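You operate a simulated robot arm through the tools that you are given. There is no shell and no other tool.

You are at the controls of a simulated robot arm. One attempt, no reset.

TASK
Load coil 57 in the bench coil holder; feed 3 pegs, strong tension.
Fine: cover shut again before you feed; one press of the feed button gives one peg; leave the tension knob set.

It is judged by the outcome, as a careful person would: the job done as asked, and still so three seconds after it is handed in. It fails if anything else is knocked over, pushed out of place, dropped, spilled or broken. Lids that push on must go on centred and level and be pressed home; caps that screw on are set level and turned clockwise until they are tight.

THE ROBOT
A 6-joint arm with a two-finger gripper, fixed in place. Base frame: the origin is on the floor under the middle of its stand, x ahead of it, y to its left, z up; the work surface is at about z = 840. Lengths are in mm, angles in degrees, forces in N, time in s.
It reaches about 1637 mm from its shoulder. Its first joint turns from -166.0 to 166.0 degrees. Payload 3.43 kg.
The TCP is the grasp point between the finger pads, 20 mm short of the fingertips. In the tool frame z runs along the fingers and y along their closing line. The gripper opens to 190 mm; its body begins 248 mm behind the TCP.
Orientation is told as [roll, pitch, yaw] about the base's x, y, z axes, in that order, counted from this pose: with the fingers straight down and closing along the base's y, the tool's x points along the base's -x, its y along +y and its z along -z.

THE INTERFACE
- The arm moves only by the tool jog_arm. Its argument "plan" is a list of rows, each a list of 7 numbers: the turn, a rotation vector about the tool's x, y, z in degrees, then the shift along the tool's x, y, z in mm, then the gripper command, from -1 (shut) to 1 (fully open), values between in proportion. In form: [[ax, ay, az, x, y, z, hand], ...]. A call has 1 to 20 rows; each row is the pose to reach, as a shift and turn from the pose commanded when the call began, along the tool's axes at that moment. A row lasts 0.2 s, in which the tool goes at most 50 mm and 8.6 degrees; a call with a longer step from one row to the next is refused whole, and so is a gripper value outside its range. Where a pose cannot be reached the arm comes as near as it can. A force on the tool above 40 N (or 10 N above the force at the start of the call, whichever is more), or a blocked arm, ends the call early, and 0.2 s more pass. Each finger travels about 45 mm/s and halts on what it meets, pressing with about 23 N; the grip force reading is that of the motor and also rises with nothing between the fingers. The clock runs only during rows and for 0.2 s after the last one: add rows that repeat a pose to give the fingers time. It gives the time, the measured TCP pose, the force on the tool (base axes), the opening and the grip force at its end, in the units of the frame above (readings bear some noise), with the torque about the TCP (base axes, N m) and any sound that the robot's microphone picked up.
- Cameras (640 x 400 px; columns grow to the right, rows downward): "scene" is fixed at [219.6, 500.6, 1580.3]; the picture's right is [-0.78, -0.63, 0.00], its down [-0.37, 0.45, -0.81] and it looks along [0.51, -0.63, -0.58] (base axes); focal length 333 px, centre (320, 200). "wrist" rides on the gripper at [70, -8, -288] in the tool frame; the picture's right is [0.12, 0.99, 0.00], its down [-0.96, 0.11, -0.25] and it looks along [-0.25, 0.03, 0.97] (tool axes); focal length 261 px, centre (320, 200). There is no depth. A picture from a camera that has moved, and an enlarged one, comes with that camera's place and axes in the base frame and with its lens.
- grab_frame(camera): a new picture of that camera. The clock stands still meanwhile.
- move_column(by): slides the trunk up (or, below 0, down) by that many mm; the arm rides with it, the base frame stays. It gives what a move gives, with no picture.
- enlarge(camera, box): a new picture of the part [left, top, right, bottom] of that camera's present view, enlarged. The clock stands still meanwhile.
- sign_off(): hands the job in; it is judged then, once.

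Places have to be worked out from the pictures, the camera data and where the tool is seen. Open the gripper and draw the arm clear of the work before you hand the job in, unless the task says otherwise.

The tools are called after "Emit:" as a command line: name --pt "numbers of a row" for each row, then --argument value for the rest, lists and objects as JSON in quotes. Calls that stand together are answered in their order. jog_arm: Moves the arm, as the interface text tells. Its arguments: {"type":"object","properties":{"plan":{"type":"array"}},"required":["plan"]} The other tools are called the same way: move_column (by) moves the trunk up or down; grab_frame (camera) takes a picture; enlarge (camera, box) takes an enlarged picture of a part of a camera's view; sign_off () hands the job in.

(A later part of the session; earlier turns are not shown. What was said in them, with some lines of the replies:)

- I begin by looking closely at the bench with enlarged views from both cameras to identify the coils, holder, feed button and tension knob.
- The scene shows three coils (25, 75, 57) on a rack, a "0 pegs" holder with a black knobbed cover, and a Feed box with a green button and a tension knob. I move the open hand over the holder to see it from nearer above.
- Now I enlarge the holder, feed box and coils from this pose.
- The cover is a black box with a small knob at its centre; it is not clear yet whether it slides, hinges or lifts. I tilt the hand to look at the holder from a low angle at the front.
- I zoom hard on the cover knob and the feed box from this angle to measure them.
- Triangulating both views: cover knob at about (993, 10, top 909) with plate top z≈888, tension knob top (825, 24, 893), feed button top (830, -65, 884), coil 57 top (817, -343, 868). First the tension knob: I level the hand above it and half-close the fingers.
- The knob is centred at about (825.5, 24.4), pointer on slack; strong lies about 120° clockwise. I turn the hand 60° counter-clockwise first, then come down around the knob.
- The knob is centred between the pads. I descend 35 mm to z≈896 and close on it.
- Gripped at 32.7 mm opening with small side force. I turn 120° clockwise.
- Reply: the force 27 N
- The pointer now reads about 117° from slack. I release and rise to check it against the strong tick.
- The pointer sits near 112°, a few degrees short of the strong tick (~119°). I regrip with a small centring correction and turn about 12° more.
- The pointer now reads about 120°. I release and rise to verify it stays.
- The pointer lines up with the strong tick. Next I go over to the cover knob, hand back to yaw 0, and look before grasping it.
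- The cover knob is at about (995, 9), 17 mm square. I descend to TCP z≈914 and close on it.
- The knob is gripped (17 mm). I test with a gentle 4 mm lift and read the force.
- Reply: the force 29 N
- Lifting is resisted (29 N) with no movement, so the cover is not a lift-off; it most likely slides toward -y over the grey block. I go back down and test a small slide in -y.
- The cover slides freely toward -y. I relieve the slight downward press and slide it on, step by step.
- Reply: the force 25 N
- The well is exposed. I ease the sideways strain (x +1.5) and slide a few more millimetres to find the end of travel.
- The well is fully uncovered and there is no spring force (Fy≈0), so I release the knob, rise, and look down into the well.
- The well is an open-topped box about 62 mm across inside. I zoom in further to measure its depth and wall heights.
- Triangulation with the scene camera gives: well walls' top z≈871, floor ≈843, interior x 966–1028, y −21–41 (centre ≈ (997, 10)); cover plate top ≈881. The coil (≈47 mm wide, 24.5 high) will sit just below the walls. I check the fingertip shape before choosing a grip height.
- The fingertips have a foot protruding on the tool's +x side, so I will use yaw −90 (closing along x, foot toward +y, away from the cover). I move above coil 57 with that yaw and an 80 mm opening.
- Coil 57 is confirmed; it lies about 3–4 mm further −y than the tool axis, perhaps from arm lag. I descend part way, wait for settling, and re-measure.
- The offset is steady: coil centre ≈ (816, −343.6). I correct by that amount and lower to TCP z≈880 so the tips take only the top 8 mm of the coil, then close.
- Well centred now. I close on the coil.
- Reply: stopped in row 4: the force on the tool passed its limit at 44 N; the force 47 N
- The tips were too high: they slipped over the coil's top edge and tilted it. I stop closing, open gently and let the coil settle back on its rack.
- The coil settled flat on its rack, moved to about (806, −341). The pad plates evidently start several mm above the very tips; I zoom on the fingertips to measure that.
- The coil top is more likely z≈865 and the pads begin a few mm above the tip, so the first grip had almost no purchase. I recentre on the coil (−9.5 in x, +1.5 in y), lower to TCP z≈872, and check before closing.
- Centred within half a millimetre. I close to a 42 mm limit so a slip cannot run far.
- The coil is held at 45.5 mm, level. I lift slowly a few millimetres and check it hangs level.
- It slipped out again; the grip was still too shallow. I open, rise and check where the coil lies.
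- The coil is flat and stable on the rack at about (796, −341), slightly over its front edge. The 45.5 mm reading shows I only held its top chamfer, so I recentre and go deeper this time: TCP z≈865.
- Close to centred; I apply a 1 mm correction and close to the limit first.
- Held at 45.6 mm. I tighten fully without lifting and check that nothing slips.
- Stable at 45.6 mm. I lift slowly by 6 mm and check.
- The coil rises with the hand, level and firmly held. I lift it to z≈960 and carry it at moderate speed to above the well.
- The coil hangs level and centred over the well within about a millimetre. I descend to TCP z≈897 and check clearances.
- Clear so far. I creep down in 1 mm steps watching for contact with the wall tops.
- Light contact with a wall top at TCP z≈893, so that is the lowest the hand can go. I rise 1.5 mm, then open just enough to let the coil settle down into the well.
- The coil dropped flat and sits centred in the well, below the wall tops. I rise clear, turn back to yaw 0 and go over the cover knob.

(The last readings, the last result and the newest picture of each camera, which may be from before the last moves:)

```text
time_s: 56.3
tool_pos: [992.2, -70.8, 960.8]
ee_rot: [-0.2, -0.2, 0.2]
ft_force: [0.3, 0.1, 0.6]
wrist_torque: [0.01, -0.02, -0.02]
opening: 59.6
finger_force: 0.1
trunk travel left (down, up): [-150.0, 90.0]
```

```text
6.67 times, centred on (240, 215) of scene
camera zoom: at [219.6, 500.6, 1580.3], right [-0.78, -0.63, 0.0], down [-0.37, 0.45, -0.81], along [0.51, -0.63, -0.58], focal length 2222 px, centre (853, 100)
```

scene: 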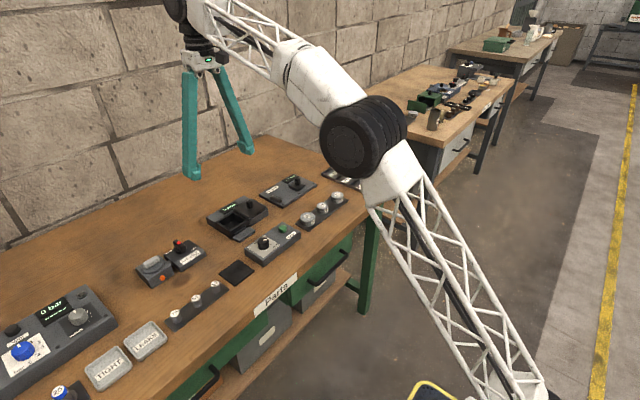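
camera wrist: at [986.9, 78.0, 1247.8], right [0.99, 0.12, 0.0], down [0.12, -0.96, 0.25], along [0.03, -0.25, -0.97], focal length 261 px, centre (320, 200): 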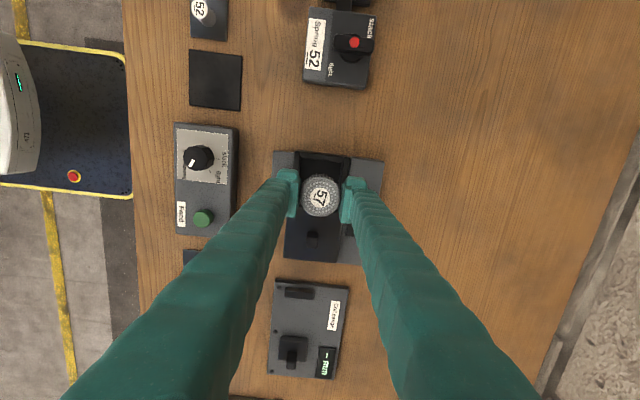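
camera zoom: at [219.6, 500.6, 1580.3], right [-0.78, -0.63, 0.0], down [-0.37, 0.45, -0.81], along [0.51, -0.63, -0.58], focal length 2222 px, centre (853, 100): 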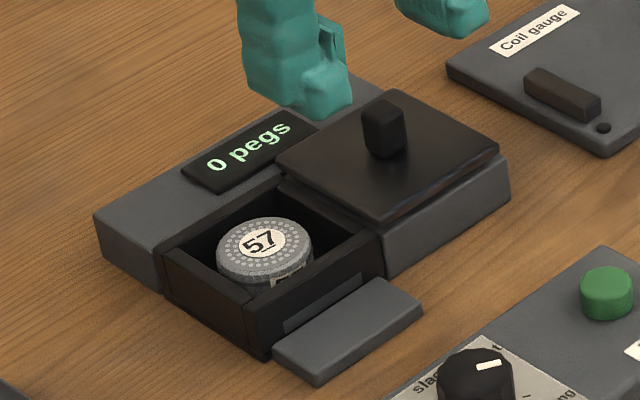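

The coil is flat in the well. The cover knob is ~4.7 mm further in +x than the tool axis; I correct, descend to z≈914 and grip it.

Emit:
jog_arm --pt "0 0 0 -4.5 -1.2 10 -0.37" --pt "0 0 0 -4.5 -1.2 25 -0.37" --pt "0 0 0 -4.5 -1.2 40 -0.37" --pt "0 0 0 -4.5 -1.2 46.5 -0.37" --pt "0 0 0 -4.5 -1.2 46.5 -0.37" --pt "0 0 0 -4.5 -1.2 46.5 -0.9" --pt "0 0 0 -4.5 -1.2 46.5 -1" --pt "0 0 0 -4.5 -1.2 46.5 -1" --pt "0 0 0 -4.5 -1.2 46.5 -1"

Emit:
enlarge --camera "scene" --box '[205, 185, 275, 245]'

```text
time_s: 58.3
tool_pos: [996.3, -70.7, 915.1]
ee_rot: [-0.2, -0.2, 0.0]
ft_force: [-0.5, -0.5, -0.6]
wrist_torque: [0.02, -0.09, -0.01]
opening: 16.7
finger_force: 39.9
trunk travel left (down, up): [-150.0, 90.0]
```

```text
6.67 times, centred on (240, 215) of scene
camera zoom: at [219.6, 500.6, 1580.3], right [-0.78, -0.63, 0.0], down [-0.37, 0.45, -0.81], along [0.51, -0.63, -0.58], focal length 2222 px, centre (853, 100)
```

zoom: 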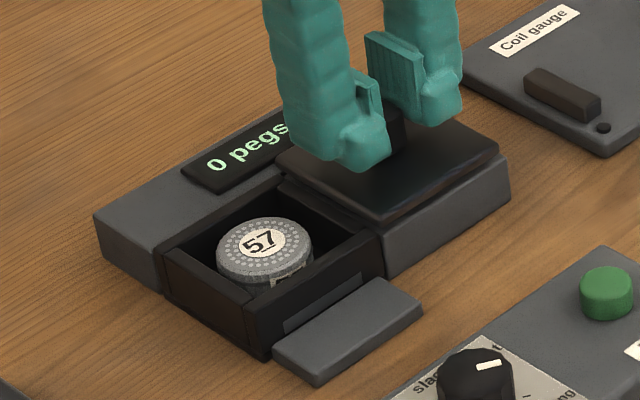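

Gripped. I slide the cover back +y, easing x by about −1.8 mm along the way.

Emit:
jog_arm --pt "0 0 0 0.2 8 0 -1" --pt "0 0 0 0.4 16 0 -1" --pt "0 0 0 0.5 24 0 -1" --pt "0 0 0 0.7 32 0 -1" --pt "0 0 0 0.9 40 0 -1" --pt "0 0 0 1.1 48 0 -1" --pt "0 0 0 1.2 56 0 -1" --pt "0 0 0 1.4 64 0 -1" --pt "0 0 0 1.6 71 0 -1" --pt "0 0 0 1.7 76 0 -1" --pt "0 0 0 1.8 79 0 -1"

Emit:
enlarge --camera "scene" --box '[205, 185, 275, 245]'

```text
time_s: 60.7
tool_pos: [997.3, 8.1, 914.8]
ee_rot: [-0.2, -0.2, 0.1]
ft_force: [16.4, 0.3, -12.1]
wrist_torque: [0.01, -0.61, -0.04]
opening: 17.2
finger_force: 44.9
trunk travel left (down, up): [-150.0, 90.0]
```

```text
6.67 times, centred on (240, 215) of scene
camera zoom: at [219.6, 500.6, 1580.3], right [-0.78, -0.63, 0.0], down [-0.37, 0.45, -0.81], along [0.51, -0.63, -0.58], focal length 2222 px, centre (853, 100)
```

zoom: 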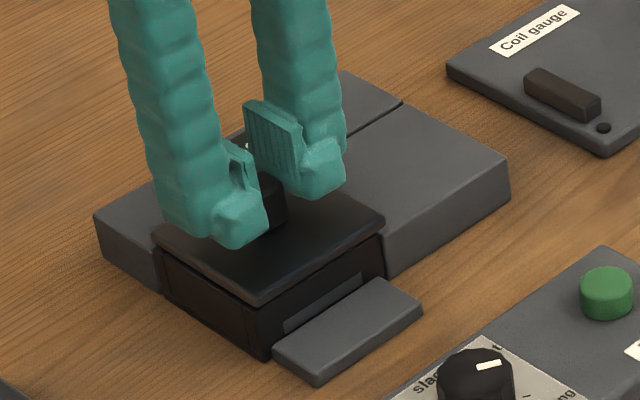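

Nearly shut. I relieve the x strain and push on gently in +y to feel for the closed stop.

Emit:
jog_arm --pt "0 0 0 -1.5 0 0.5 -1" --pt "0 0 0 -1.5 1 0.5 -1" --pt "0 0 0 -1.5 2 0.5 -1" --pt "0 0 0 -1.5 3 0.5 -1" --pt "0 0 0 -1.5 4 0.5 -1"

Emit:
enlarge --camera "scene" --box '[205, 185, 275, 245]'

```text
time_s: 61.9
tool_pos: [997.1, 10.5, 912.8]
ee_rot: [-0.1, -0.2, 0.0]
ft_force: [-3.3, -2.1, -3.3]
wrist_torque: [-0.04, 0.13, 0.01]
opening: 16.8
finger_force: 45.4
trunk travel left (down, up): [-150.0, 90.0]
```

```text
6.67 times, centred on (240, 215) of scene
camera zoom: at [219.6, 500.6, 1580.3], right [-0.78, -0.63, 0.0], down [-0.37, 0.45, -0.81], along [0.51, -0.63, -0.58], focal length 2222 px, centre (853, 100)
```

zoom: 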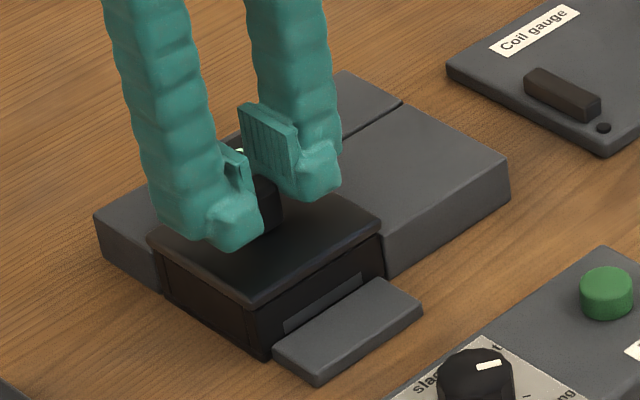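

The cover corners match the original shut position to within a pixel. I push 2 mm more to confirm the stop.

Emit:
jog_arm --pt "0 0 0 0 0.7 0 -1" --pt "0 0 0 0 1.4 0 -1" --pt "0 0 0 0 2.0 0 -1"

```text
time_s: 62.7
tool_pos: [997.7, 10.7, 914.1]
ee_rot: [-0.2, -0.1, 0.0]
ft_force: [-15.7, -16.4, -7.3]
wrist_torque: [-0.08, -0.27, 0.0]
opening: 16.7
finger_force: 45.5
trunk travel left (down, up): [-150.0, 90.0]
```

Fy rose to −16 N with no motion: the cover is at its closed stop. I relieve the push, release and rise.

Emit:
jog_arm --pt "0 0 0 0 -1.5 0 -1" --pt "0 0 0 0 -1.5 0 -0.7" --pt "0 0 0 0 -1.5 0 -0.37" --pt "0 0 0 0 -1.5 0 -0.37" --pt "0 0 0 0 -1.5 -25 -0.37" --pt "0 0 0 0 -1.5 -55 -0.37" --pt "0 0 0 0 -1.5 -85 -0.37"

Emit:
enlarge --camera "scene" --box '[205, 185, 275, 245]'

Emit:
grab_frame --camera "wrist"

```text
time_s: 64.3
tool_pos: [996.6, 13.3, 1001.1]
ee_rot: [-0.2, -0.1, 0.1]
ft_force: [0.4, 0.0, 0.6]
wrist_torque: [-0.01, 0.02, 0.0]
opening: 59.7
finger_force: 0.0
trunk travel left (down, up): [-150.0, 90.0]
```

```text
6.67 times, centred on (240, 215) of scene
camera zoom: at [219.6, 500.6, 1580.3], right [-0.78, -0.63, 0.0], down [-0.37, 0.45, -0.81], along [0.51, -0.63, -0.58], focal length 2222 px, centre (853, 100)
```

zoom: 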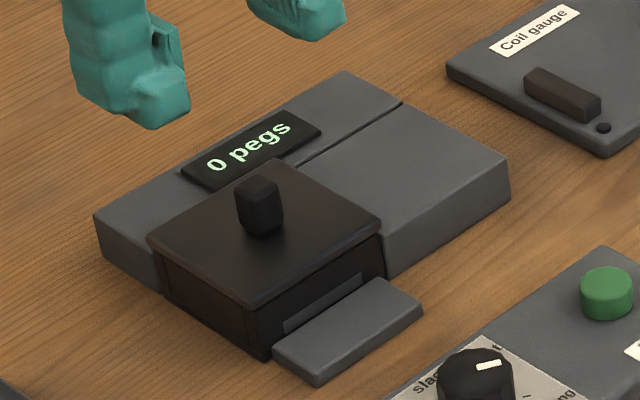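

```text
taken
camera wrist: at [926.1, 4.5, 1288.0], right [-0.12, 0.99, 0.0], down [0.96, 0.12, 0.25], along [0.25, 0.03, -0.97], focal length 261 px, centre (320, 200)
```

wrist: 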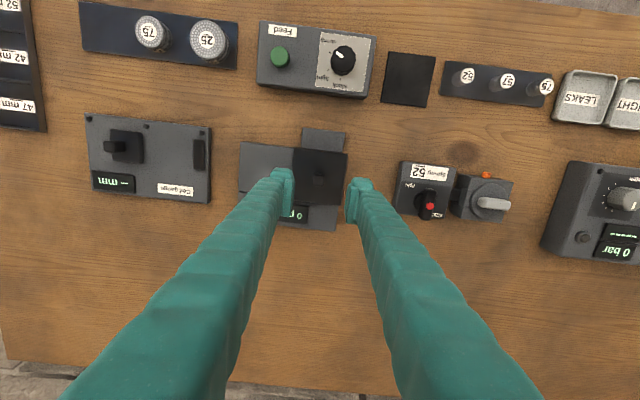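

The cover is shut and the display reads 0 pegs. I close the fingers and move above the feed button.

Emit:
jog_arm --pt "0 0 0 25 -13 0 -1" --pt "0 0 0 51 -26 0 -1" --pt "0 0 0 77 -39 10 -1" --pt "0 0 0 102 -52 20 -1" --pt "0 0 0 128 -65 40 -1" --pt "0 0 0 150 -78 56 -1" --pt "0 0 0 150 -78 56 -1" --pt "0 0 0 150 -78 56 -1"

Emit:
grab_frame --camera "wrist"

Emit:
enlarge --camera "scene" --box '[240, 200, 310, 265]'

```text
time_s: 66.1
tool_pos: [847.7, -65.3, 943.2]
ee_rot: [-0.1, -0.1, 0.1]
ft_force: [-0.8, -0.8, 0.4]
wrist_torque: [0.01, 0.01, 0.02]
opening: 0.0
finger_force: 23.2
trunk travel left (down, up): [-150.0, 90.0]
```

```text
taken
camera wrist: at [776.1, -74.1, 1230.6], right [-0.12, 0.99, 0.0], down [0.96, 0.12, 0.25], along [0.25, 0.03, -0.97], focal length 261 px, centre (320, 200)
```

wrist: 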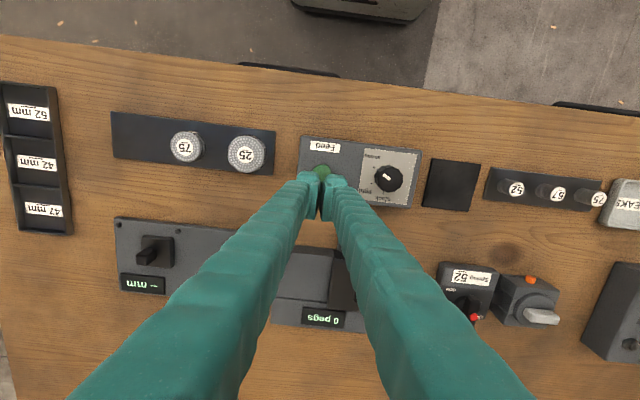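

```text
6.15 times, centred on (275, 232) of scene
camera zoom: at [219.6, 500.6, 1580.3], right [-0.78, -0.63, 0.0], down [-0.37, 0.45, -0.81], along [0.51, -0.63, -0.58], focal length 2051 px, centre (597, 0)
```

zoom: 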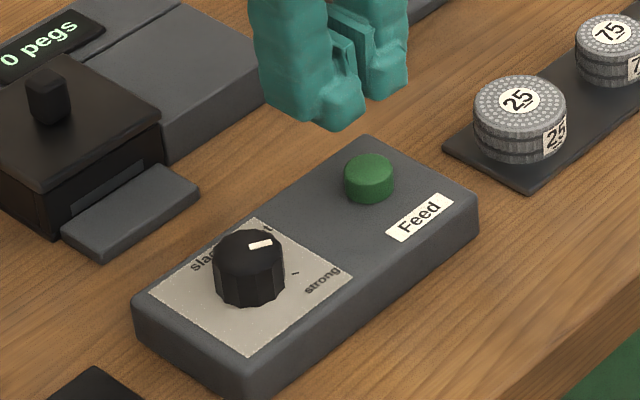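

Emit:
enlarge --camera "wrist" --box '[280, 130, 370, 220]'

```text
4.44 times, centred on (325, 175) of wrist
camera zoom: at [776.1, -74.1, 1230.6], right [-0.12, 0.99, 0.0], down [0.96, 0.12, 0.25], along [0.25, 0.03, -0.97], focal length 1158 px, centre (298, 311)
```

zoom: 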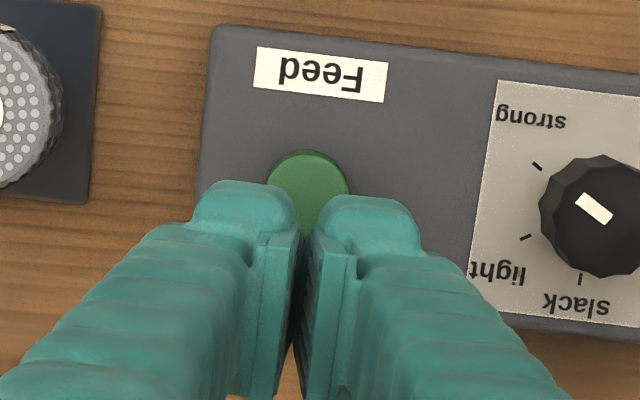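

The button is ~3.5 mm to +y and 17 mm toward −x from the tool axis, which is right under the tips' feet. I shift 3.5 mm and creep down to feel contact.

Emit:
jog_arm --pt "0 0 0 0 3.5 10 -1" --pt "0 0 0 0 3.5 22 -1" --pt "0 0 0 0 3.5 30 -1" --pt "0 0 0 0 3.5 34 -1" --pt "0 0 0 0 3.5 36 -1" --pt "0 0 0 0 3.5 37 -1" --pt "0 0 0 0 3.5 37 -1"

Emit:
enlarge --camera "scene" --box '[255, 205, 310, 255]'

```text
time_s: 67.7
tool_pos: [847.9, -62.6, 905.7]
ee_rot: [-0.2, -0.2, 0.1]
ft_force: [-0.4, -0.1, -0.7]
wrist_torque: [0.0, 0.02, -0.02]
opening: 0.0
finger_force: 22.7
trunk travel left (down, up): [-150.0, 90.0]
```

```text
8.00 times, centred on (282, 230) of scene
camera zoom: at [219.6, 500.6, 1580.3], right [-0.78, -0.63, 0.0], down [-0.37, 0.45, -0.81], along [0.51, -0.63, -0.58], focal length 2667 px, centre (620, -40)
```

zoom: 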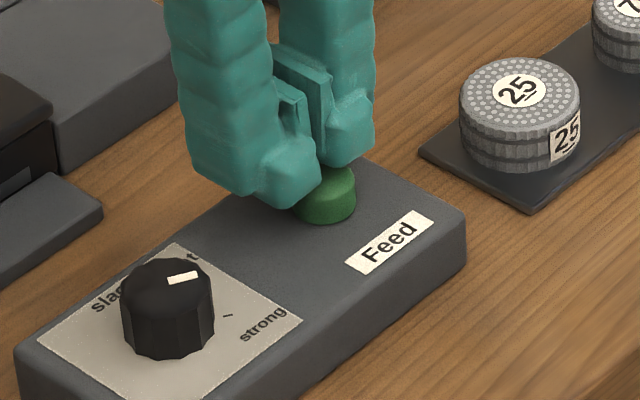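

No contact yet at z≈905.7. I continue down in 1 mm steps.

Emit:
jog_arm --pt "0 0 0 0 0 1 -1" --pt "0 0 0 0 0 2 -1" --pt "0 0 0 0 0 3 -1" --pt "0 0 0 0 0 4 -1"

```text
time_s: 68.7
tool_pos: [846.6, -62.0, 901.2]
ee_rot: [-0.1, -0.2, 0.1]
ft_force: [0.1, 0.0, 1.2]
wrist_torque: [-0.02, 0.02, 0.02]
opening: 0.0
finger_force: 34.1
trunk travel left (down, up): [-150.0, 90.0]
```

Emit:
jog_arm --pt "0 0 0 0 0 0.7 -1" --pt "0 0 0 0 0 1.4 -1" --pt "0 0 0 0 0 2 -1"

Emit:
enlarge --camera "scene" --box '[205, 185, 310, 265]'

```text
time_s: 69.5
tool_pos: [848.3, -60.9, 899.6]
ee_rot: [-0.2, -0.3, 0.0]
ft_force: [-0.5, 0.8, 2.6]
wrist_torque: [-0.01, 0.05, 0.0]
opening: 5.9
finger_force: 34.7
trunk travel left (down, up): [-150.0, 90.0]
heard: click
```

```text
5.00 times, centred on (258, 225) of scene
camera zoom: at [219.6, 500.6, 1580.3], right [-0.78, -0.63, 0.0], down [-0.37, 0.45, -0.81], along [0.51, -0.63, -0.58], focal length 1667 px, centre (632, 75)
```

zoom: 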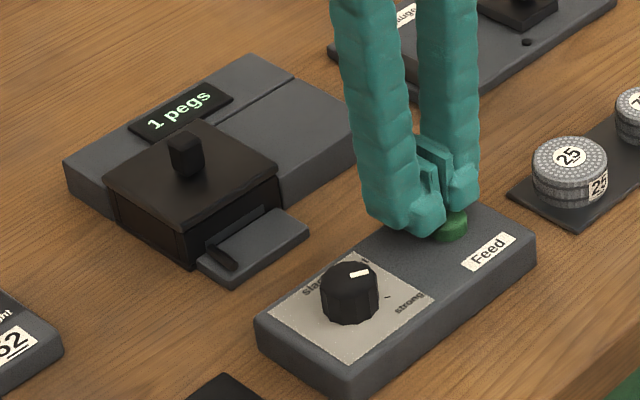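

A click was heard and the display shows 1 peg, with one peg on the chute. I rise clear so the button comes back up fully.

Emit:
jog_arm --pt "0 0 0 0 0 -5 -1" --pt "0 0 0 0 0 -12 -1" --pt "0 0 0 0 0 -12 -1" --pt "0 0 0 0 0 -12 -1"

Emit:
enlarge --camera "scene" --box '[205, 185, 310, 265]'

Emit:
enlarge --camera "wrist" --box '[280, 130, 370, 220]'

```text
time_s: 70.5
tool_pos: [847.8, -63.4, 911.8]
ee_rot: [0.0, -0.2, 0.1]
ft_force: [-0.2, -0.3, 0.7]
wrist_torque: [0.01, -0.01, -0.02]
opening: 0.2
finger_force: 33.9
trunk travel left (down, up): [-150.0, 90.0]
```

```text
5.00 times, centred on (258, 225) of scene
camera zoom: at [219.6, 500.6, 1580.3], right [-0.78, -0.63, 0.0], down [-0.37, 0.45, -0.81], along [0.51, -0.63, -0.58], focal length 1667 px, centre (632, 75)
```

zoom: 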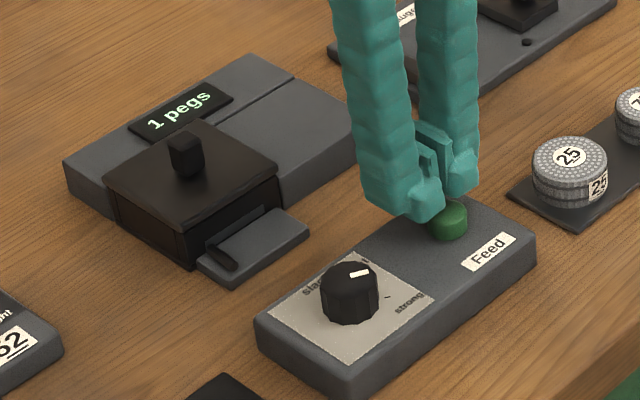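

```text
4.44 times, centred on (325, 175) of wrist
camera zoom: at [776.1, -71.9, 1198.5], right [-0.12, 0.99, 0.0], down [0.96, 0.12, 0.25], along [0.25, 0.03, -0.97], focal length 1158 px, centre (298, 311)
```

zoom: 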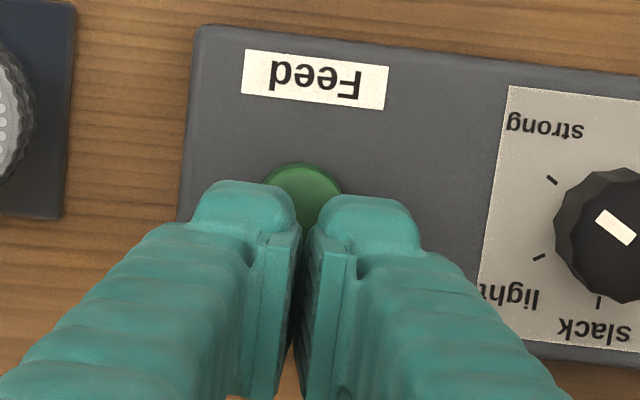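

Still 1 peg and the button is back up. Second press: the same stroke down, hold, and back up.

Emit:
jog_arm --pt "0 0 0 0 0 5 -1" --pt "0 0 0 0 0 9 -1" --pt "0 0 0 0 0 10.5 -1" --pt "0 0 0 0 0 11.3 -1" --pt "0 0 0 0 0 12 -1"

Emit:
enlarge --camera "scene" --box '[205, 185, 310, 265]'

```text
time_s: 71.7
tool_pos: [847.5, -62.0, 899.4]
ee_rot: [-0.1, -0.2, 0.1]
ft_force: [-1.3, 0.4, 2.2]
wrist_torque: [-0.01, 0.04, -0.01]
opening: 6.0
finger_force: 33.7
trunk travel left (down, up): [-150.0, 90.0]
heard: click
```

```text
5.00 times, centred on (258, 225) of scene
camera zoom: at [219.6, 500.6, 1580.3], right [-0.78, -0.63, 0.0], down [-0.37, 0.45, -0.81], along [0.51, -0.63, -0.58], focal length 1667 px, centre (632, 75)
```

zoom: 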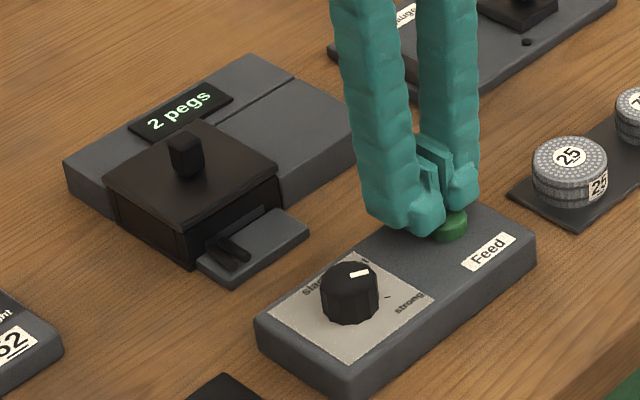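

One click, 2 pegs shown. I rise clear again before the third press.

Emit:
jog_arm --pt "0 0 0 0 0 -5 -1" --pt "0 0 0 0 0 -12 -1" --pt "0 0 0 0 0 -12 -1" --pt "0 0 0 0 0 -12 -1"

Emit:
enlarge --camera "scene" --box '[205, 185, 310, 265]'

```text
time_s: 72.7
tool_pos: [847.7, -64.0, 912.9]
ee_rot: [-0.1, -0.3, 0.1]
ft_force: [-0.2, 0.0, 0.6]
wrist_torque: [-0.02, 0.01, -0.01]
opening: 0.1
finger_force: 34.1
trunk travel left (down, up): [-150.0, 90.0]
```

```text
5.00 times, centred on (258, 225) of scene
camera zoom: at [219.6, 500.6, 1580.3], right [-0.78, -0.63, 0.0], down [-0.37, 0.45, -0.81], along [0.51, -0.63, -0.58], focal length 1667 px, centre (632, 75)
```

zoom: 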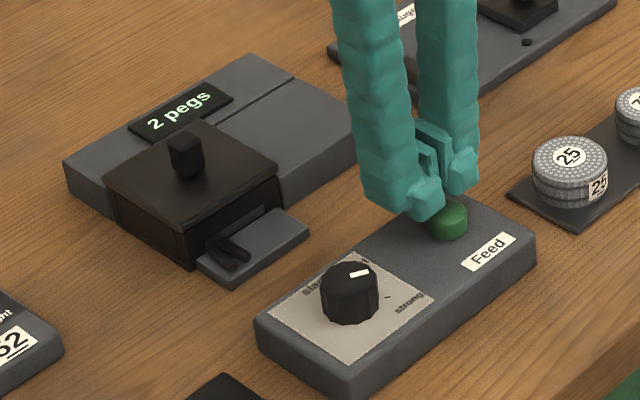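

Count steady at 2 with the button released. Third press, same stroke.

Emit:
jog_arm --pt "0 0 0 0 0 5 -1" --pt "0 0 0 0 0 9 -1" --pt "0 0 0 0 0 10.5 -1" --pt "0 0 0 0 0 11.3 -1" --pt "0 0 0 0 0 12 -1"

Emit:
enlarge --camera "scene" --box '[205, 185, 310, 265]'

```text
time_s: 73.9
tool_pos: [847.3, -62.0, 899.4]
ee_rot: [-0.1, -0.2, 0.1]
ft_force: [-0.8, -1.0, 2.6]
wrist_torque: [-0.03, 0.06, -0.02]
opening: 6.0
finger_force: 34.6
trunk travel left (down, up): [-150.0, 90.0]
heard: click
```

```text
5.00 times, centred on (258, 225) of scene
camera zoom: at [219.6, 500.6, 1580.3], right [-0.78, -0.63, 0.0], down [-0.37, 0.45, -0.81], along [0.51, -0.63, -0.58], focal length 1667 px, centre (632, 75)
```

zoom: 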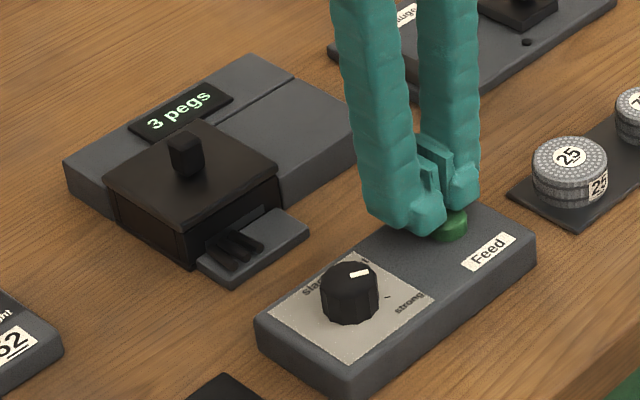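

Three pegs shown and three pegs lie on the chute. I rise straight up, open the gripper and draw the arm well clear.

Emit:
jog_arm --pt "0 0 0 0 0 -5 -1" --pt "0 0 0 0 0 -15 -1" --pt "0 0 0 0 0 -40 -1" --pt "0 0 0 0 0 -80 -1" --pt "0 0 0 0 0 -120 -0.5" --pt "0 0 0 0 0 -160 0" --pt "0 0 0 40 0 -190 0.5" --pt "0 0 0 80 -20 -215 1" --pt "0 0 0 120 -40 -240 1" --pt "0 0 0 150 -60 -260 1" --pt "0 0 0 150 -60 -260 1" --pt "0 0 0 150 -60 -260 1" --pt "0 0 0 150 -60 -260 1"

Emit:
grab_frame --camera "scene"

Emit:
enlarge --camera "scene" --box '[195, 165, 385, 275]'

Emit:
grab_frame --camera "wrist"

```text
refused: row 8 steps farther than a row can; nothing moved
```

```text
taken
```

scene: 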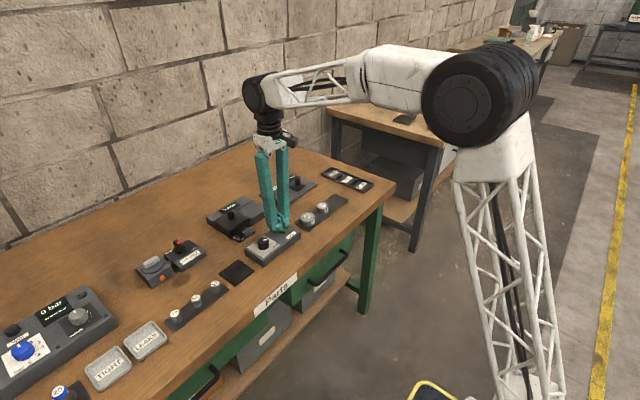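

```text
3.37 times, centred on (290, 220) of scene
camera zoom: at [219.6, 500.6, 1580.3], right [-0.78, -0.63, 0.0], down [-0.37, 0.45, -0.81], along [0.51, -0.63, -0.58], focal length 1123 px, centre (421, 133)
```

zoom: 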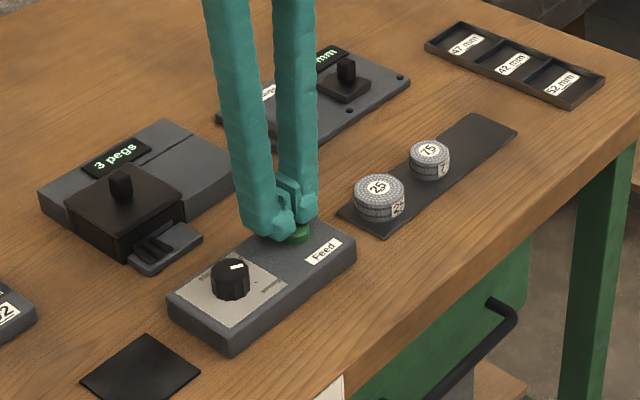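

```text
taken
camera wrist: at [776.2, -72.1, 1187.6], right [-0.12, 0.99, 0.0], down [0.96, 0.12, 0.25], along [0.25, 0.03, -0.97], focal length 261 px, centre (320, 200)
```

wrist: 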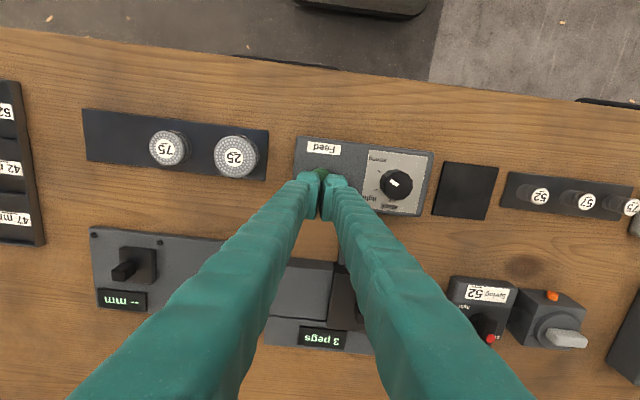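

The plan was refused because one step was too long, and nothing moved. I resend the withdrawal with shorter steps.

Emit:
jog_arm --pt "0 0 0 0 0 -5 -1" --pt "0 0 0 0 0 -15 -1" --pt "0 0 0 0 0 -40 -1" --pt "0 0 0 0 0 -75 -1" --pt "0 0 0 0 0 -110 -0.5" --pt "0 0 0 0 0 -145 0" --pt "0 0 0 30 0 -170 0.5" --pt "0 0 0 60 -15 -195 1" --pt "0 0 0 90 -30 -220 1" --pt "0 0 0 120 -45 -240 1" --pt "0 0 0 145 -60 -255 1" --pt "0 0 0 145 -60 -255 1" --pt "0 0 0 145 -60 -255 1" --pt "0 0 0 145 -60 -255 1"

Emit:
grab_frame --camera "scene"

Emit:
enlarge --camera "scene" --box '[195, 165, 385, 275]'

Emit:
grab_frame --camera "wrist"

```text
time_s: 76.9
tool_pos: [703.3, -124.7, 1153.9]
ee_rot: [-0.1, -0.3, 0.1]
ft_force: [-0.2, -0.5, -0.6]
wrist_torque: [0.02, 0.03, 0.01]
opening: 190.1
finger_force: 0.1
trunk travel left (down, up): [-150.0, 90.0]
```

```text
taken
```

scene: 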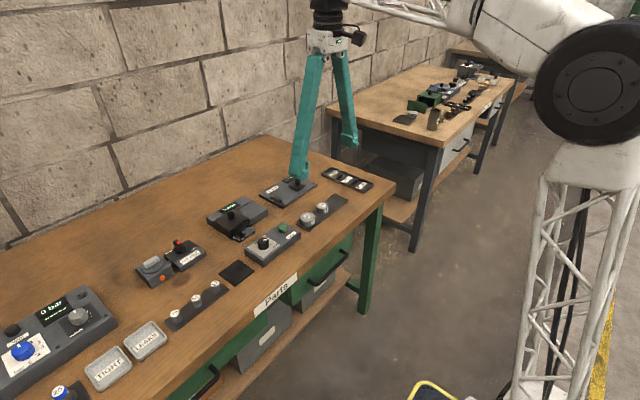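

```text
3.37 times, centred on (290, 220) of scene
camera zoom: at [219.6, 500.6, 1580.3], right [-0.78, -0.63, 0.0], down [-0.37, 0.45, -0.81], along [0.51, -0.63, -0.58], focal length 1123 px, centre (421, 133)
```

zoom: 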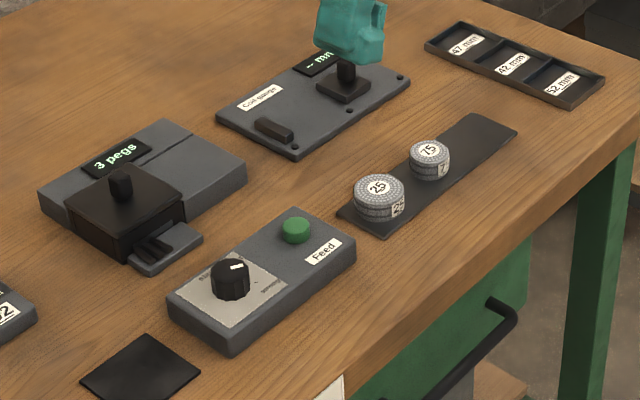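

```text
taken
camera wrist: at [631.2, -133.0, 1440.9], right [-0.12, 0.99, 0.0], down [0.96, 0.12, 0.25], along [0.25, 0.03, -0.97], focal length 261 px, centre (320, 200)
```

wrist: 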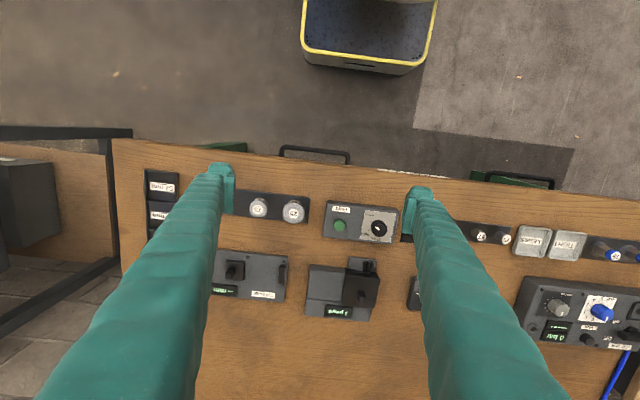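

Everything looks in place. I make a last check of the tension pointer, cover and chute up close.

Emit:
enlarge --camera "scene" --box '[200, 190, 310, 270]'

Emit:
enlarge --camera "wrist" --box '[295, 190, 415, 330]'

Emit:
enlarge --camera "wrist" --box '[355, 205, 405, 250]'

```text
5.00 times, centred on (255, 230) of scene
camera zoom: at [219.6, 500.6, 1580.3], right [-0.78, -0.63, 0.0], down [-0.37, 0.45, -0.81], along [0.51, -0.63, -0.58], focal length 1667 px, centre (645, 50)
```

zoom: 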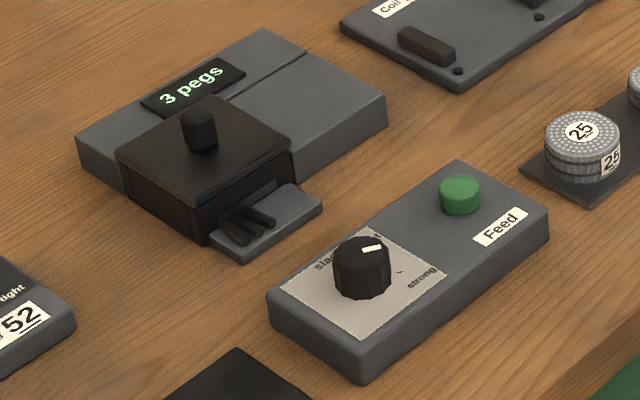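

```text
2.86 times, centred on (355, 260) of wrist
camera zoom: at [631.2, -133.0, 1440.9], right [-0.12, 0.99, 0.0], down [0.96, 0.12, 0.25], along [0.25, 0.03, -0.97], focal length 745 px, centre (220, 29)
```

zoom: 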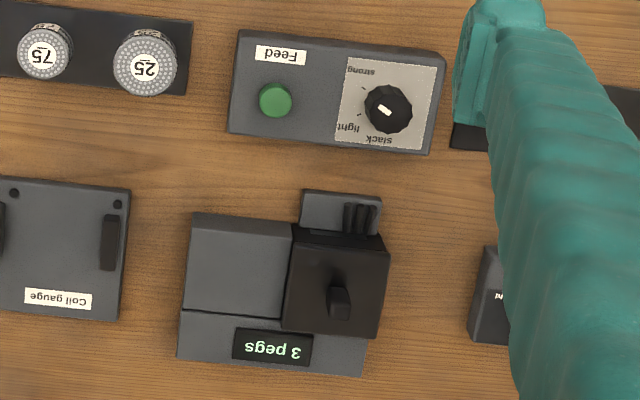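

```text
8.89 times, centred on (380, 228) of wrist
camera zoom: at [631.2, -133.0, 1440.9], right [-0.12, 0.99, 0.0], down [0.96, 0.12, 0.25], along [0.25, 0.03, -0.97], focal length 2317 px, centre (-213, -44)
```

zoom: 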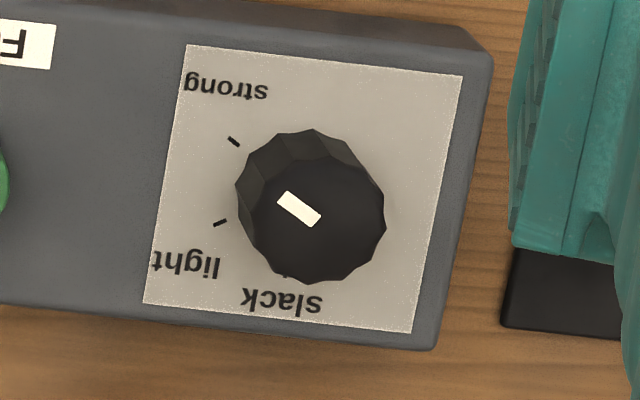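

The pointer lines up with the strong tick, the cover is shut, and the display reads 3 pegs with three on the chute. The other coils are where they were, and the gripper is open and clear, so I hand the job in.

Emit:
sign_off

```text
The job is handed in.
```

The job is handed in. Coil 57 is in the bench holder with the cover shut, the tension knob is on strong, and the display reads 3 pegs, with three pegs on the chute.

- **Picking up the coil:** my first two grips on coil 57 were too shallow. It slipped and shifted on its rack but never left it, and the third grip held.
- **Placing the coil:** the fingers don't fit inside the holder, so I released the coil just above it. It fell roughly 25 mm and landed flat and centred.
- **Feeding:** each press gave one click and one peg, all after the cover was back at its closed stop.

In the last pictures nothing else had been moved. The gripper is open and the arm is clear of the bench.
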